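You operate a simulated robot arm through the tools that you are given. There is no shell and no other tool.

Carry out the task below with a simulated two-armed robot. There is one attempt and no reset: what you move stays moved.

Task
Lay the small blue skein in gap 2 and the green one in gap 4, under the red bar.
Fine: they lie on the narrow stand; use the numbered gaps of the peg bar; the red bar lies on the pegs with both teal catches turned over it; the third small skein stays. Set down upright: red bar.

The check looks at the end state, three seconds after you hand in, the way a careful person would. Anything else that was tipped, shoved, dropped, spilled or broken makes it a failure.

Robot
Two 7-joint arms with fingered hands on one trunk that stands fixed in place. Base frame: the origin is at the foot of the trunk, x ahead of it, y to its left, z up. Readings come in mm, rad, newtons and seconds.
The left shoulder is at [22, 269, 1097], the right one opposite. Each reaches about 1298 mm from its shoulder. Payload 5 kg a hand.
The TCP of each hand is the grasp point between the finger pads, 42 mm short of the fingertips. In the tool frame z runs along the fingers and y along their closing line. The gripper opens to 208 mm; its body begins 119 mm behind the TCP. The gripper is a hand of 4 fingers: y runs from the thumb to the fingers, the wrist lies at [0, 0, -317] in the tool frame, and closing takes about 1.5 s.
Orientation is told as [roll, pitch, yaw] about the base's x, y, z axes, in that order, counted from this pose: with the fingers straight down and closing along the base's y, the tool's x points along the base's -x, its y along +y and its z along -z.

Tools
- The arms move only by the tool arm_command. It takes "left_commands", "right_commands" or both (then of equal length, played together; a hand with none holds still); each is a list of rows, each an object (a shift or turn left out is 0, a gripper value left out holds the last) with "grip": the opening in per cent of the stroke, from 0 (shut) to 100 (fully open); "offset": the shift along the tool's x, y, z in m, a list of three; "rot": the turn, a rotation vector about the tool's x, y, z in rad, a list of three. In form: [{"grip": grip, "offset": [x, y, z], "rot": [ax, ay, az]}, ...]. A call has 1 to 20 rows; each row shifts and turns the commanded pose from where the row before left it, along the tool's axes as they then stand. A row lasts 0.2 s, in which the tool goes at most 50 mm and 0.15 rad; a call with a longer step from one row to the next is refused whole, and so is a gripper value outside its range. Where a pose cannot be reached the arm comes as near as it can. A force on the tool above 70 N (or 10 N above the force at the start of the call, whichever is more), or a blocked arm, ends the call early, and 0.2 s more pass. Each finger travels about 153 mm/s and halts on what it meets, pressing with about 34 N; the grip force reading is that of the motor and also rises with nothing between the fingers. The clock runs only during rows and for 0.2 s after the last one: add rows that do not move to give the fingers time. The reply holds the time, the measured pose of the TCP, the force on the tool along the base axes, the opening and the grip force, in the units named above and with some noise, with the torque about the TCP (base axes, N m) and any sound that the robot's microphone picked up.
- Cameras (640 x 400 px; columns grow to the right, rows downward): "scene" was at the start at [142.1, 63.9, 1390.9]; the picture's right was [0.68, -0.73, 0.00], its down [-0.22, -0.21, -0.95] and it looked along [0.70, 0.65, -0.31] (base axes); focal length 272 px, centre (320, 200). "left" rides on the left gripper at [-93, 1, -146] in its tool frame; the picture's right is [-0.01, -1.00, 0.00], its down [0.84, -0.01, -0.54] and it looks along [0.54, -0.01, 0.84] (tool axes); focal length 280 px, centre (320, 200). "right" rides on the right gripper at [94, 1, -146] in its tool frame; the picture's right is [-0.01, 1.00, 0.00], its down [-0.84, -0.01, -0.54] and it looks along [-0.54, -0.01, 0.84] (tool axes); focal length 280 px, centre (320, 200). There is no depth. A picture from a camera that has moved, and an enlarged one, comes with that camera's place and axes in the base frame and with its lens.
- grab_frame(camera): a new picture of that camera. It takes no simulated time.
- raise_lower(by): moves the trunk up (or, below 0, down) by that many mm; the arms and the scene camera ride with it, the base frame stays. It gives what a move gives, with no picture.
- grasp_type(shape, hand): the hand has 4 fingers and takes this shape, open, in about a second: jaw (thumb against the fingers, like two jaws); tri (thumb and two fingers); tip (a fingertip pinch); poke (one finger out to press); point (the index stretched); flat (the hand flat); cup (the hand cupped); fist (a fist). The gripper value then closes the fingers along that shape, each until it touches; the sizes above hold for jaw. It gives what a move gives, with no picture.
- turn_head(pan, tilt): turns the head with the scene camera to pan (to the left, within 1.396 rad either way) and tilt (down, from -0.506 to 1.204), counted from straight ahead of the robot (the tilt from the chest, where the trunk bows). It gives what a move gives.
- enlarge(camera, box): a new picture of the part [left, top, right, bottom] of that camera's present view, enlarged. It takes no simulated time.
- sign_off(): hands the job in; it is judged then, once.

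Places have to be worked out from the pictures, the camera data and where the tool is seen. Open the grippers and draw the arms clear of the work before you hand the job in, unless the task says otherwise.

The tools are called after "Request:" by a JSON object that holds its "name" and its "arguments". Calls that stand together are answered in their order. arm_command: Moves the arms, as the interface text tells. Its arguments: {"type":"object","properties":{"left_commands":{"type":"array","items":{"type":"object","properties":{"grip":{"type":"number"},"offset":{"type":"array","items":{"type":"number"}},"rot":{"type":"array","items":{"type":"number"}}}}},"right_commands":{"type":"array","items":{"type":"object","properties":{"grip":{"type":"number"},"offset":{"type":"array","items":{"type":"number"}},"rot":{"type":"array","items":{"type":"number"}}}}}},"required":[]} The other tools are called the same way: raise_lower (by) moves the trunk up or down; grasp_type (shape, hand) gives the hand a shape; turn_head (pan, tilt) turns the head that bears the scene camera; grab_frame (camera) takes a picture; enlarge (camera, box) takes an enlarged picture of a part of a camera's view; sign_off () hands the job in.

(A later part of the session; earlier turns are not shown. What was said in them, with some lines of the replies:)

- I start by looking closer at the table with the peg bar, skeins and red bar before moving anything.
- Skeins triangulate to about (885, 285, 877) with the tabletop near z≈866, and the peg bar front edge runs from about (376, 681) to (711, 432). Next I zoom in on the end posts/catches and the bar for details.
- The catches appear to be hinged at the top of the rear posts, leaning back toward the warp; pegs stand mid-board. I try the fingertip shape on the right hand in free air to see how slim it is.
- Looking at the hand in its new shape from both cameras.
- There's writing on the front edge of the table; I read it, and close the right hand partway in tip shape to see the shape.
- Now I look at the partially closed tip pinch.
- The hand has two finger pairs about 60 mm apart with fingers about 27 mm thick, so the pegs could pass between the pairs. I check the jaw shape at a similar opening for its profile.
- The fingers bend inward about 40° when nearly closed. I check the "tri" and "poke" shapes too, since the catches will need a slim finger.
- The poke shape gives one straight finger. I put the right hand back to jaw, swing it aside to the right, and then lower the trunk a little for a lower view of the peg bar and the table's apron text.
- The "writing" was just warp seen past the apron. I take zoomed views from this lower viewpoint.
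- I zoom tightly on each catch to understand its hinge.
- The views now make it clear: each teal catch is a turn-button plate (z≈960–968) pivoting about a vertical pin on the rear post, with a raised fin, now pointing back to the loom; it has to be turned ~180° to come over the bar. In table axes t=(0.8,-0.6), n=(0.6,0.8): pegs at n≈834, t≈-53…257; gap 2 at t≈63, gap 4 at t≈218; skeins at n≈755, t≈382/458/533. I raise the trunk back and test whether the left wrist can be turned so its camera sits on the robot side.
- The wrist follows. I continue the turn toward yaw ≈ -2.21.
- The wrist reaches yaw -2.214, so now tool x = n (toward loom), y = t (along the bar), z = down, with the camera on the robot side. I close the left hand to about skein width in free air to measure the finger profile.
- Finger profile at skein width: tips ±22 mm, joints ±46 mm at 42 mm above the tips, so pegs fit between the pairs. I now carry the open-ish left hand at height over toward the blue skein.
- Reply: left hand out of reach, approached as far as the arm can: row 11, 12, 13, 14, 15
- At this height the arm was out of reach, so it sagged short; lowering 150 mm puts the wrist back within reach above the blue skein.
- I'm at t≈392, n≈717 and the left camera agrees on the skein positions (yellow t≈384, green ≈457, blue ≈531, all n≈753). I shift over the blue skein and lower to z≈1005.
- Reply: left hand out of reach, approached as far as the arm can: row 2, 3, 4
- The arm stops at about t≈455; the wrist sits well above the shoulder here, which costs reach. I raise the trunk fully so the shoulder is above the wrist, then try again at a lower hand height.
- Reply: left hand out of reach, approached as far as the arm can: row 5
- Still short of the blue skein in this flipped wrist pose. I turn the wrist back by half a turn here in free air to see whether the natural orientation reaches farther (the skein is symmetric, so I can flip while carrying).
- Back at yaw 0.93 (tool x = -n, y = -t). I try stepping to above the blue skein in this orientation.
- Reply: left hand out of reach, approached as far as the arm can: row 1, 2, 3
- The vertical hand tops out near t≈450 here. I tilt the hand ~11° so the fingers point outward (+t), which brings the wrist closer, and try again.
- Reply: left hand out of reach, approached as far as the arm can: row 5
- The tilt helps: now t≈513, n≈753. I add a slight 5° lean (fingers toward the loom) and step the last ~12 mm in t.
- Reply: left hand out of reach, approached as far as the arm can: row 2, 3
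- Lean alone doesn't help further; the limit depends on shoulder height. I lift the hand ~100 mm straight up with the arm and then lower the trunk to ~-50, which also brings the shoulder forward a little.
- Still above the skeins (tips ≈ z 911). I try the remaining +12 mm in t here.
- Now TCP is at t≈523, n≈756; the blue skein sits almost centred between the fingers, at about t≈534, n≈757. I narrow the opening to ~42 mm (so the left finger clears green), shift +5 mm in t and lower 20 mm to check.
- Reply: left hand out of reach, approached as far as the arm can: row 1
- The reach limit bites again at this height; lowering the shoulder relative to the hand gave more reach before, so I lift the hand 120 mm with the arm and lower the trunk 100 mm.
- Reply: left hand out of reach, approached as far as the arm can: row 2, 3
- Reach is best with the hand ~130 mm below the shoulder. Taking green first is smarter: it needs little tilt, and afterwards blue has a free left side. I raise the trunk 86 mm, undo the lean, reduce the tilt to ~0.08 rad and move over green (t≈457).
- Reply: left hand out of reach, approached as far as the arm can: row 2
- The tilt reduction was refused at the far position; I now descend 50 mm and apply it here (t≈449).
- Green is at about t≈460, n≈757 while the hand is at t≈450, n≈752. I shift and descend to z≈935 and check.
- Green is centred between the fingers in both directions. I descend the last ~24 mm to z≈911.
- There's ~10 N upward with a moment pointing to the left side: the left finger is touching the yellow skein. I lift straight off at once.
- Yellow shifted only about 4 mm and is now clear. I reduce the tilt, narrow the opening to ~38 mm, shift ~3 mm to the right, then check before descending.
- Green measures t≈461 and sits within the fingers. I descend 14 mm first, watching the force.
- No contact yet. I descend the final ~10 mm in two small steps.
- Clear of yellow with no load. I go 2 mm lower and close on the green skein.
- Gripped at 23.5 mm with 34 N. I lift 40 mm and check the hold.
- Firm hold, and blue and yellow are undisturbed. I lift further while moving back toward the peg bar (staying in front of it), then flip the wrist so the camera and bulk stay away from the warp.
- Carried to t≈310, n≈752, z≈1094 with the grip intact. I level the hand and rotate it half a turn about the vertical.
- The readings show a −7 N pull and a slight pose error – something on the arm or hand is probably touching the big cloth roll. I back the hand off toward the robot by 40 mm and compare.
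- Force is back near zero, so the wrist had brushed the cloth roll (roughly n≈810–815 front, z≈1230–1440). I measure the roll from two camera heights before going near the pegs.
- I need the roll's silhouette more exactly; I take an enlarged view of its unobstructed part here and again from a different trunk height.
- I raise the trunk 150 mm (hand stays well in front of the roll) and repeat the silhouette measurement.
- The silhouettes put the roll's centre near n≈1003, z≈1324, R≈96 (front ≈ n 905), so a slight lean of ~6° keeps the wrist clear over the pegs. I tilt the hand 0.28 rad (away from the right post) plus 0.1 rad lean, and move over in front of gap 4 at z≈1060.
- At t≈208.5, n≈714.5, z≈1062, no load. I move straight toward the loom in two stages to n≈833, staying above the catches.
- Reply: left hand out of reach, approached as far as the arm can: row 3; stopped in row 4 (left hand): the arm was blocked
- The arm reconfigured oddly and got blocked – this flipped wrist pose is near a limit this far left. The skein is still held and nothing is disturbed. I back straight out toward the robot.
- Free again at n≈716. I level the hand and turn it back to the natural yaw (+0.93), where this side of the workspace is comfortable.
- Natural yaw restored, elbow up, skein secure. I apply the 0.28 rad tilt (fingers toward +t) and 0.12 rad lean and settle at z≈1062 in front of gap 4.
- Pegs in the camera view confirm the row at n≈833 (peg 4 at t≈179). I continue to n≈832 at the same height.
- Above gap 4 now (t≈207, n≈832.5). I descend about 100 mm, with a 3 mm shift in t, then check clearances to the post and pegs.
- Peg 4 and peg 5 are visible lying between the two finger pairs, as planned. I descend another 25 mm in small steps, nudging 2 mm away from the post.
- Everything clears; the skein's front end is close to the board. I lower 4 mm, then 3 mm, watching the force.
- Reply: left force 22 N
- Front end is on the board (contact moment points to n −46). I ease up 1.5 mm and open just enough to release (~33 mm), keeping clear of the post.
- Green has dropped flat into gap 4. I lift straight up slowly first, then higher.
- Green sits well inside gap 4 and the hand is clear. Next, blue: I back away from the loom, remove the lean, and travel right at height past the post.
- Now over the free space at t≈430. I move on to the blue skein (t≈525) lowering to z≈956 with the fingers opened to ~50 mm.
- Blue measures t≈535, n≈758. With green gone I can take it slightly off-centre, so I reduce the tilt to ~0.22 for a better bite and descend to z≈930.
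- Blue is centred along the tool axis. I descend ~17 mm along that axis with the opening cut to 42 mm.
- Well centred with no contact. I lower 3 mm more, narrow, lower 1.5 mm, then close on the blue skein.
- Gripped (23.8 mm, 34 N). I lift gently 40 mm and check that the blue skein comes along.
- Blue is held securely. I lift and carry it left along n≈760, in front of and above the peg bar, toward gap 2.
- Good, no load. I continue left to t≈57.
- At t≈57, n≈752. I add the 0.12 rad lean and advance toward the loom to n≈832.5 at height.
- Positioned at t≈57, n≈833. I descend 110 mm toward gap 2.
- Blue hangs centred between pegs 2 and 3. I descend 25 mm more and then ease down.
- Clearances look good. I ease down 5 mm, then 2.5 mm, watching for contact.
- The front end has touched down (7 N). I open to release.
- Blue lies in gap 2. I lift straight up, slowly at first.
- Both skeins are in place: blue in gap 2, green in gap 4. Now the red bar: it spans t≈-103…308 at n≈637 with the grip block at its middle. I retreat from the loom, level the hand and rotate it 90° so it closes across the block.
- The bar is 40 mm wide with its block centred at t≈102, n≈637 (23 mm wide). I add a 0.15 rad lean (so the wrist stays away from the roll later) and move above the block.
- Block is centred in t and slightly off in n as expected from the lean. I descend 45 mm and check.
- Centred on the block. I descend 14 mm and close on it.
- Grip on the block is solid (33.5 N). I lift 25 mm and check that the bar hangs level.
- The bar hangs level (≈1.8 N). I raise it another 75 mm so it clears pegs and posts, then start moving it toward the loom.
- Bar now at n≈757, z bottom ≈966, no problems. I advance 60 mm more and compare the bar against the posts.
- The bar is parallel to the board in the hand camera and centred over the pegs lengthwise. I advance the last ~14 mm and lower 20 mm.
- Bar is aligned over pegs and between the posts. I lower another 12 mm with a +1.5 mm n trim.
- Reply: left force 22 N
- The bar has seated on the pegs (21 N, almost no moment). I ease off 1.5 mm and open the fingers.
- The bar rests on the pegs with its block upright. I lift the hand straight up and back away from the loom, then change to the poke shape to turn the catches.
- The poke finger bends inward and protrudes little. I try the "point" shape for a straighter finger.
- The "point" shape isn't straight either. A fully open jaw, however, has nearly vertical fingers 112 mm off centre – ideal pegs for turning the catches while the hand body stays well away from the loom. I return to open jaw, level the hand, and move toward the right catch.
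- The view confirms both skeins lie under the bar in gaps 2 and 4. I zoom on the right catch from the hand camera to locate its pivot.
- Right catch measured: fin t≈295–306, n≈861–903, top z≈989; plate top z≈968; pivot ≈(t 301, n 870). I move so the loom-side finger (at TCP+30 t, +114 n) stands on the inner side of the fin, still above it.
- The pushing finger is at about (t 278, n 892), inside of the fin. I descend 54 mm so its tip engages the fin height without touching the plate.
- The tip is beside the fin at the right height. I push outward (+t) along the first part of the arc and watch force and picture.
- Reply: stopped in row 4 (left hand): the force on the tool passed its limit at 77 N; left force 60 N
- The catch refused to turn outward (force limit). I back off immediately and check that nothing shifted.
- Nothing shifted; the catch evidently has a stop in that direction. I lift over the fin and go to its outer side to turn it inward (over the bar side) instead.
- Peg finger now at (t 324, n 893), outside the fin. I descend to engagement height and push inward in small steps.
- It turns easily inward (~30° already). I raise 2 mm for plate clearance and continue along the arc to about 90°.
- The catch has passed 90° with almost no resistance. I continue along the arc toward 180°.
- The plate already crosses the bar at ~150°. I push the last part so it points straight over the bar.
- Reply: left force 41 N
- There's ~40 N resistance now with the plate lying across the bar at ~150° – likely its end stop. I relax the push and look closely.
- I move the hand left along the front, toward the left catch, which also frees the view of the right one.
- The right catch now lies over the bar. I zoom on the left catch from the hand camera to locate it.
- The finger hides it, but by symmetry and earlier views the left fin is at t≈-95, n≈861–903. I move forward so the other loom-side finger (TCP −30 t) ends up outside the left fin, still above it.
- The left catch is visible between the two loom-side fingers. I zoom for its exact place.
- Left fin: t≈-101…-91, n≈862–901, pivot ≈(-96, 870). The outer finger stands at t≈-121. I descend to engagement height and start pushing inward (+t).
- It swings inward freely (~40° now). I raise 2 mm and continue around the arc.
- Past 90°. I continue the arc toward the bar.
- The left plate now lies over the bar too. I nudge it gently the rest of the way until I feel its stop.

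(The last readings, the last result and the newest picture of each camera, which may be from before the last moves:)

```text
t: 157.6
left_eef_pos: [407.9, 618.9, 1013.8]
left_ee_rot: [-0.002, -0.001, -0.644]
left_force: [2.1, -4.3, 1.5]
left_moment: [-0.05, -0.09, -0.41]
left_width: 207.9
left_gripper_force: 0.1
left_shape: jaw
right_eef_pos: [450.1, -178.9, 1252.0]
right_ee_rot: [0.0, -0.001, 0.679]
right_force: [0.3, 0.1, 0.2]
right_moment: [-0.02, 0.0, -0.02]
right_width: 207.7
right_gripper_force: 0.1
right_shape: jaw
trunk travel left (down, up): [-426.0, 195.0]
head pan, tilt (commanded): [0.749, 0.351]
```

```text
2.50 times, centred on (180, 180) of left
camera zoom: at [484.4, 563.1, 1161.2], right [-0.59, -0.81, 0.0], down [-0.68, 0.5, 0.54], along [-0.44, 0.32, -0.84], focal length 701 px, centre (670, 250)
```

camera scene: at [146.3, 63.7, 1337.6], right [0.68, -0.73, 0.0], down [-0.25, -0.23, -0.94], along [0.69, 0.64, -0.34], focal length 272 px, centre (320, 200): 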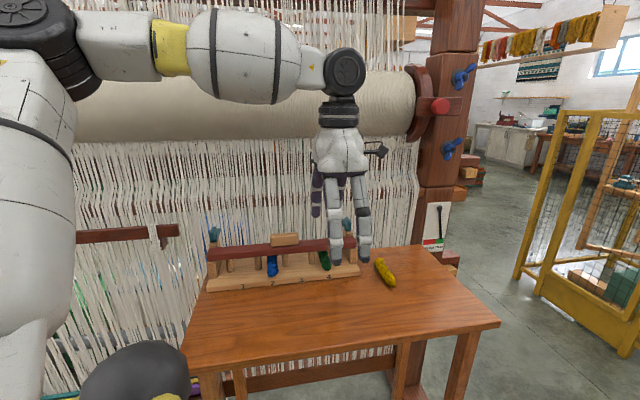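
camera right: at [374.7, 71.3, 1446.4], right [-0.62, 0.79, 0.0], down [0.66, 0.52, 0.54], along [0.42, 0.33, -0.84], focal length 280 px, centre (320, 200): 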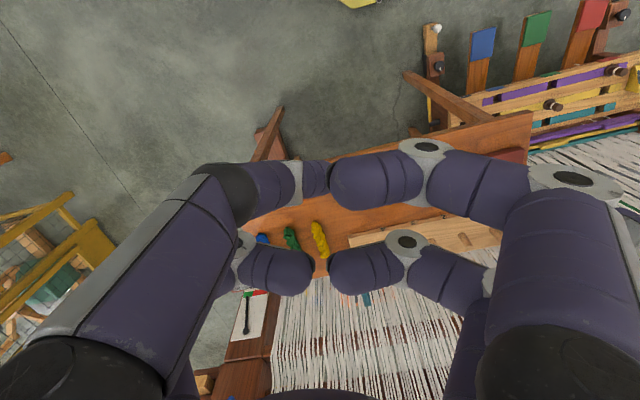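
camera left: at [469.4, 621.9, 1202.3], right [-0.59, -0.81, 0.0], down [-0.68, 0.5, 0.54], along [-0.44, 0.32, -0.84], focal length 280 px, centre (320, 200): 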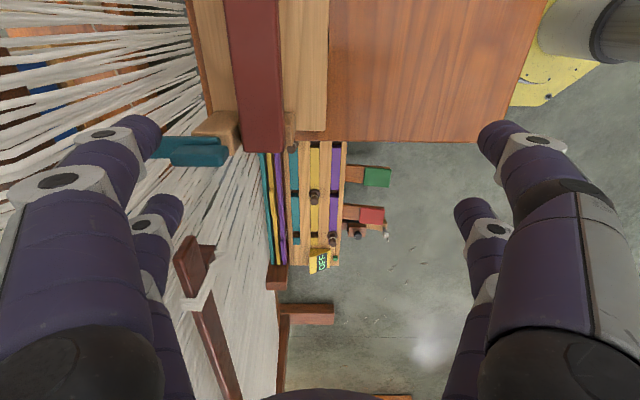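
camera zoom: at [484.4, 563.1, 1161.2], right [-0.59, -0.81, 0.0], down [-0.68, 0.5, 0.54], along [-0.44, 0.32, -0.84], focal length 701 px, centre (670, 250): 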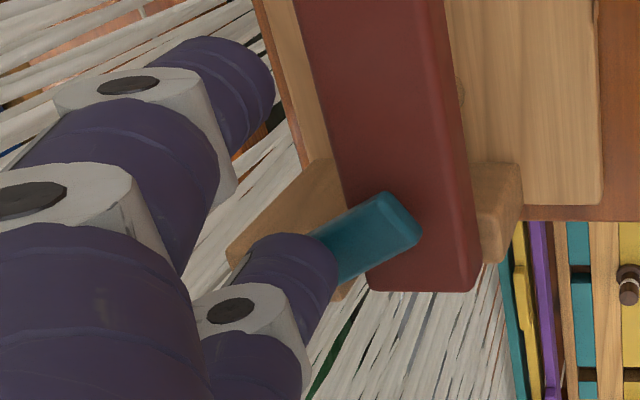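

About 4 N of resistance now. One more 2 mm nudge to confirm it is the end stop.

Request:
{"name": "arm_command", "arguments": {"left_commands": [{"offset": [0.002, -0.0005, 0]}, {}]}}

```text
t: 158.2
left_eef_pos: [406.9, 617.5, 1015.5]
left_ee_rot: [-0.001, 0.002, -0.645]
left_force: [10.7, -7.8, -1.4]
left_moment: [-0.41, -0.35, -1.53]
left_width: 207.8
left_gripper_force: 0.1
left_shape: jaw
right_eef_pos: [450.1, -179.4, 1252.1]
right_ee_rot: [0.0, -0.002, 0.678]
right_force: [-0.2, -0.1, -0.2]
right_moment: [-0.02, -0.03, -0.04]
right_width: 207.8
right_gripper_force: 0.0
right_shape: jaw
trunk travel left (down, up): [-426.0, 195.0]
head pan, tilt (commanded): [0.749, 0.351]
```

That's the stop (13 N). I back the finger off, lift clear, and retreat from the loom.

Request:
{"name": "arm_command", "arguments": {"left_commands": [{"offset": [-0.004, 0.002, 0]}, {"offset": [-0.005, 0.003, 0]}, {"offset": [0, 0, -0.02]}, {"offset": [0, 0, -0.02]}, {"offset": [0, -0.03, -0.01]}, {"offset": [0, -0.035, -0.01]}, {"offset": [0, -0.035, 0]}, {"offset": [0, -0.035, 0]}, {}]}}

Request:
{"name": "enlarge", "arguments": {"camera": "scene", "box": [180, 190, 400, 320]}}

Request:
{"name": "grab_frame", "arguments": {"camera": "left"}}

```text
t: 160.2
left_eef_pos: [334.7, 510.9, 1073.6]
left_ee_rot: [-0.001, 0.001, -0.643]
left_force: [-0.2, 0.2, -0.3]
left_moment: [-0.04, -0.01, 0.03]
left_width: 207.9
left_gripper_force: 0.0
left_shape: jaw
right_eef_pos: [450.3, -177.4, 1251.1]
right_ee_rot: [-0.001, -0.001, 0.679]
right_force: [0.1, -0.7, 0.2]
right_moment: [-0.04, 0.0, -0.01]
right_width: 207.9
right_gripper_force: 0.0
right_shape: jaw
trunk travel left (down, up): [-426.0, 195.0]
head pan, tilt (commanded): [0.749, 0.351]
```

```text
2.91 times, centred on (290, 255) of scene
camera zoom: at [146.5, 64.1, 1337.3], right [0.68, -0.73, 0.0], down [-0.25, -0.23, -0.94], along [0.69, 0.64, -0.34], focal length 793 px, centre (407, 40)
```

zoom: 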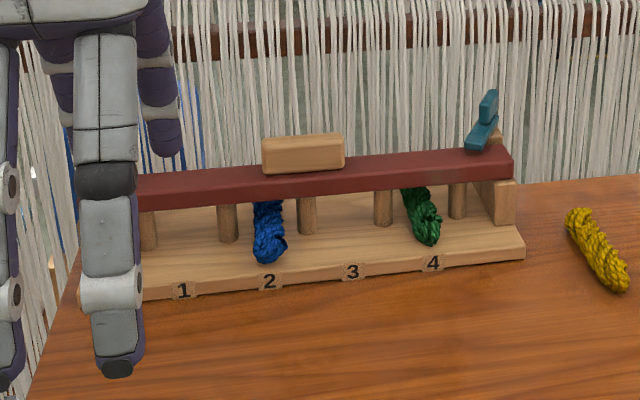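

```text
taken
camera left: at [410.6, 455.3, 1219.4], right [-0.59, -0.81, 0.0], down [-0.68, 0.5, 0.54], along [-0.44, 0.32, -0.84], focal length 280 px, centre (320, 200)
```

left: 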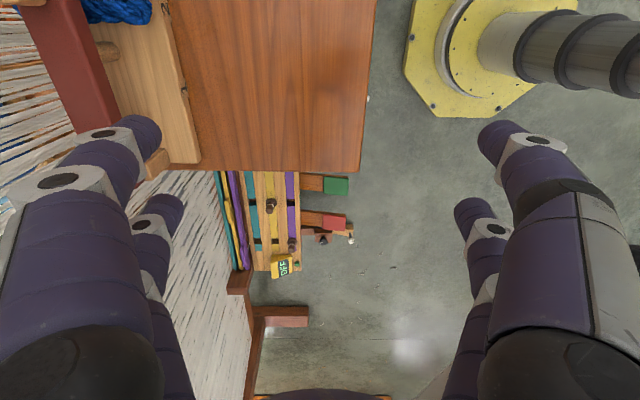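

I raise and withdraw the hand to a clear position and inspect the final arrangement.

Request:
{"name": "arm_command", "arguments": {"left_commands": [{"offset": [0.004, -0.02, -0.038]}, {"offset": [0.004, -0.02, -0.038]}, {"offset": [0.004, -0.02, -0.038]}, {"offset": [0.004, -0.02, -0.038]}, {"offset": [0.004, -0.02, -0.038]}, {}]}}

Request:
{"name": "grab_frame", "arguments": {"camera": "scene"}}

Request:
{"name": "enlarge", "arguments": {"camera": "scene", "box": [180, 190, 400, 320]}}

Request:
{"name": "enlarge", "arguments": {"camera": "scene", "box": [195, 205, 275, 275]}}

```text
t: 161.6
left_eef_pos: [257.9, 444.8, 1265.2]
left_ee_rot: [-0.004, 0.001, -0.645]
left_force: [-0.2, 0.0, -0.2]
left_moment: [-0.06, 0.02, -0.01]
left_width: 208.1
left_gripper_force: 0.2
left_shape: jaw
right_eef_pos: [449.7, -177.3, 1250.5]
right_ee_rot: [-0.003, -0.001, 0.679]
right_force: [0.6, 0.9, -0.4]
right_moment: [-0.08, 0.03, -0.01]
right_width: 207.7
right_gripper_force: 0.0
right_shape: jaw
trunk travel left (down, up): [-426.0, 195.0]
head pan, tilt (commanded): [0.749, 0.351]
```

```text
taken
camera scene: at [146.7, 64.3, 1337.2], right [0.68, -0.73, 0.0], down [-0.25, -0.23, -0.94], along [0.69, 0.64, -0.34], focal length 272 px, centre (320, 200)
```

scene: 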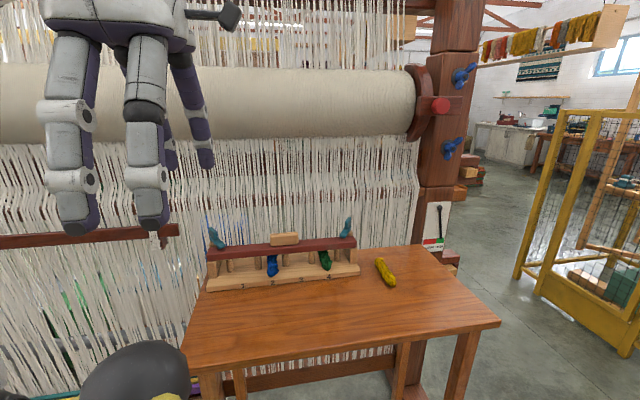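

```text
2.91 times, centred on (290, 255) of scene
camera zoom: at [146.7, 64.3, 1337.2], right [0.68, -0.73, 0.0], down [-0.25, -0.23, -0.94], along [0.69, 0.64, -0.34], focal length 793 px, centre (407, 40)
```

zoom: 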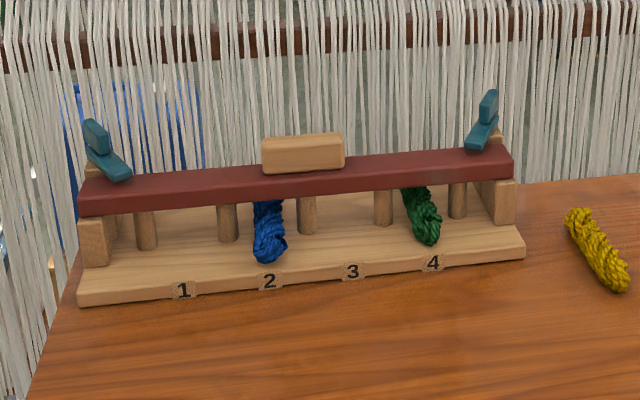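

```text
5.71 times, centred on (235, 240) of scene
camera zoom: at [146.7, 64.3, 1337.2], right [0.68, -0.73, 0.0], down [-0.25, -0.23, -0.94], along [0.69, 0.64, -0.34], focal length 1557 px, centre (806, -29)
```

zoom: 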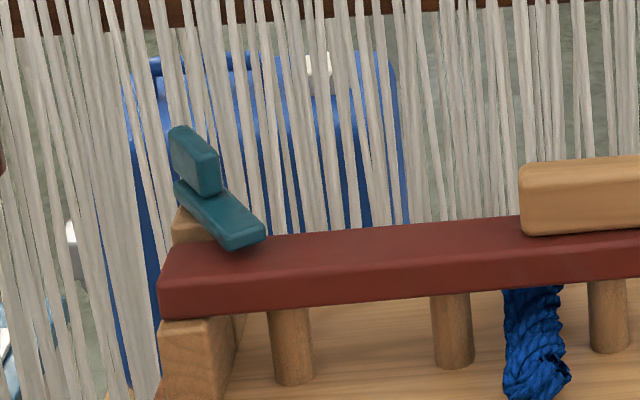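

Both catches now lie over the bar and both skeins are beneath it. I check closely that the peg bar itself wasn't shifted and view the right catch and yellow skein once more.

Request:
{"name": "enlarge", "arguments": {"camera": "scene", "box": [320, 205, 400, 295]}}

Request:
{"name": "enlarge", "arguments": {"camera": "scene", "box": [195, 235, 275, 305]}}

```text
4.44 times, centred on (360, 250) of scene
camera zoom: at [146.7, 64.3, 1337.2], right [0.68, -0.73, 0.0], down [-0.25, -0.23, -0.94], along [0.69, 0.64, -0.34], focal length 1211 px, centre (142, -22)
```

zoom: 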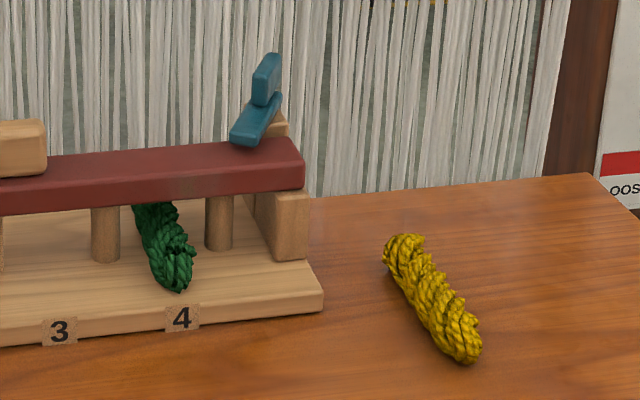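

```text
5.71 times, centred on (235, 270) of scene
camera zoom: at [146.7, 64.3, 1337.2], right [0.68, -0.73, 0.0], down [-0.25, -0.23, -0.94], along [0.69, 0.64, -0.34], focal length 1557 px, centre (806, -200)
```

zoom: 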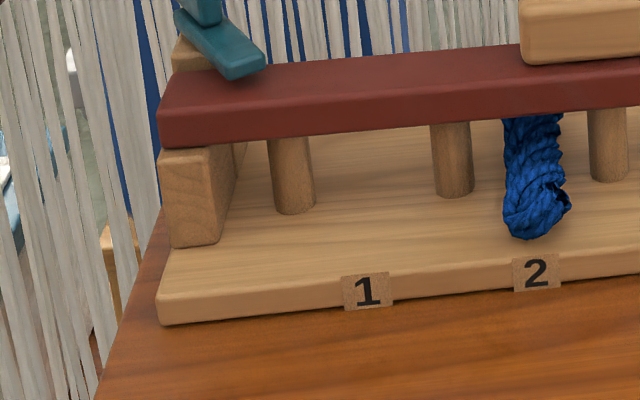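

The peg bar's corners measure the same as at the start (t -109…311, n 771). The red bar rests upright on the pegs with both catches at their stops over it. Blue lies in gap 2 and green in gap 4. The yellow skein is still on the stand, about 5 mm left of its starting spot from the brief finger contact earlier. Both hands are open and clear, so I hand the job in.

Request:
{"name": "sign_off", "arguments": {}}

```text
The job is handed in.
```

The job is handed in. The blue skein lies in gap 2 and the green one in gap 4, both under the red bar. The result of the check hasn't come back.

- **Red bar:** it rests on the pegs with its grip block facing up.
- **Catches:** both teal catches are turned inward over the bar, as far as they go. That is about 150°, so the plates cross the bar at an angle. Each covers roughly 20–30 mm of its 40 mm width.
- **Yellow skein:** it is still on the stand, but about 5 mm left of where it began. A finger pressed on it while I was lining up the green skein. I left it there rather than risk handling it again.
- **Peg bar:** its corners measure the same as at the start, so turning the catches did not shift it.

Both hands are open and clear of the work.
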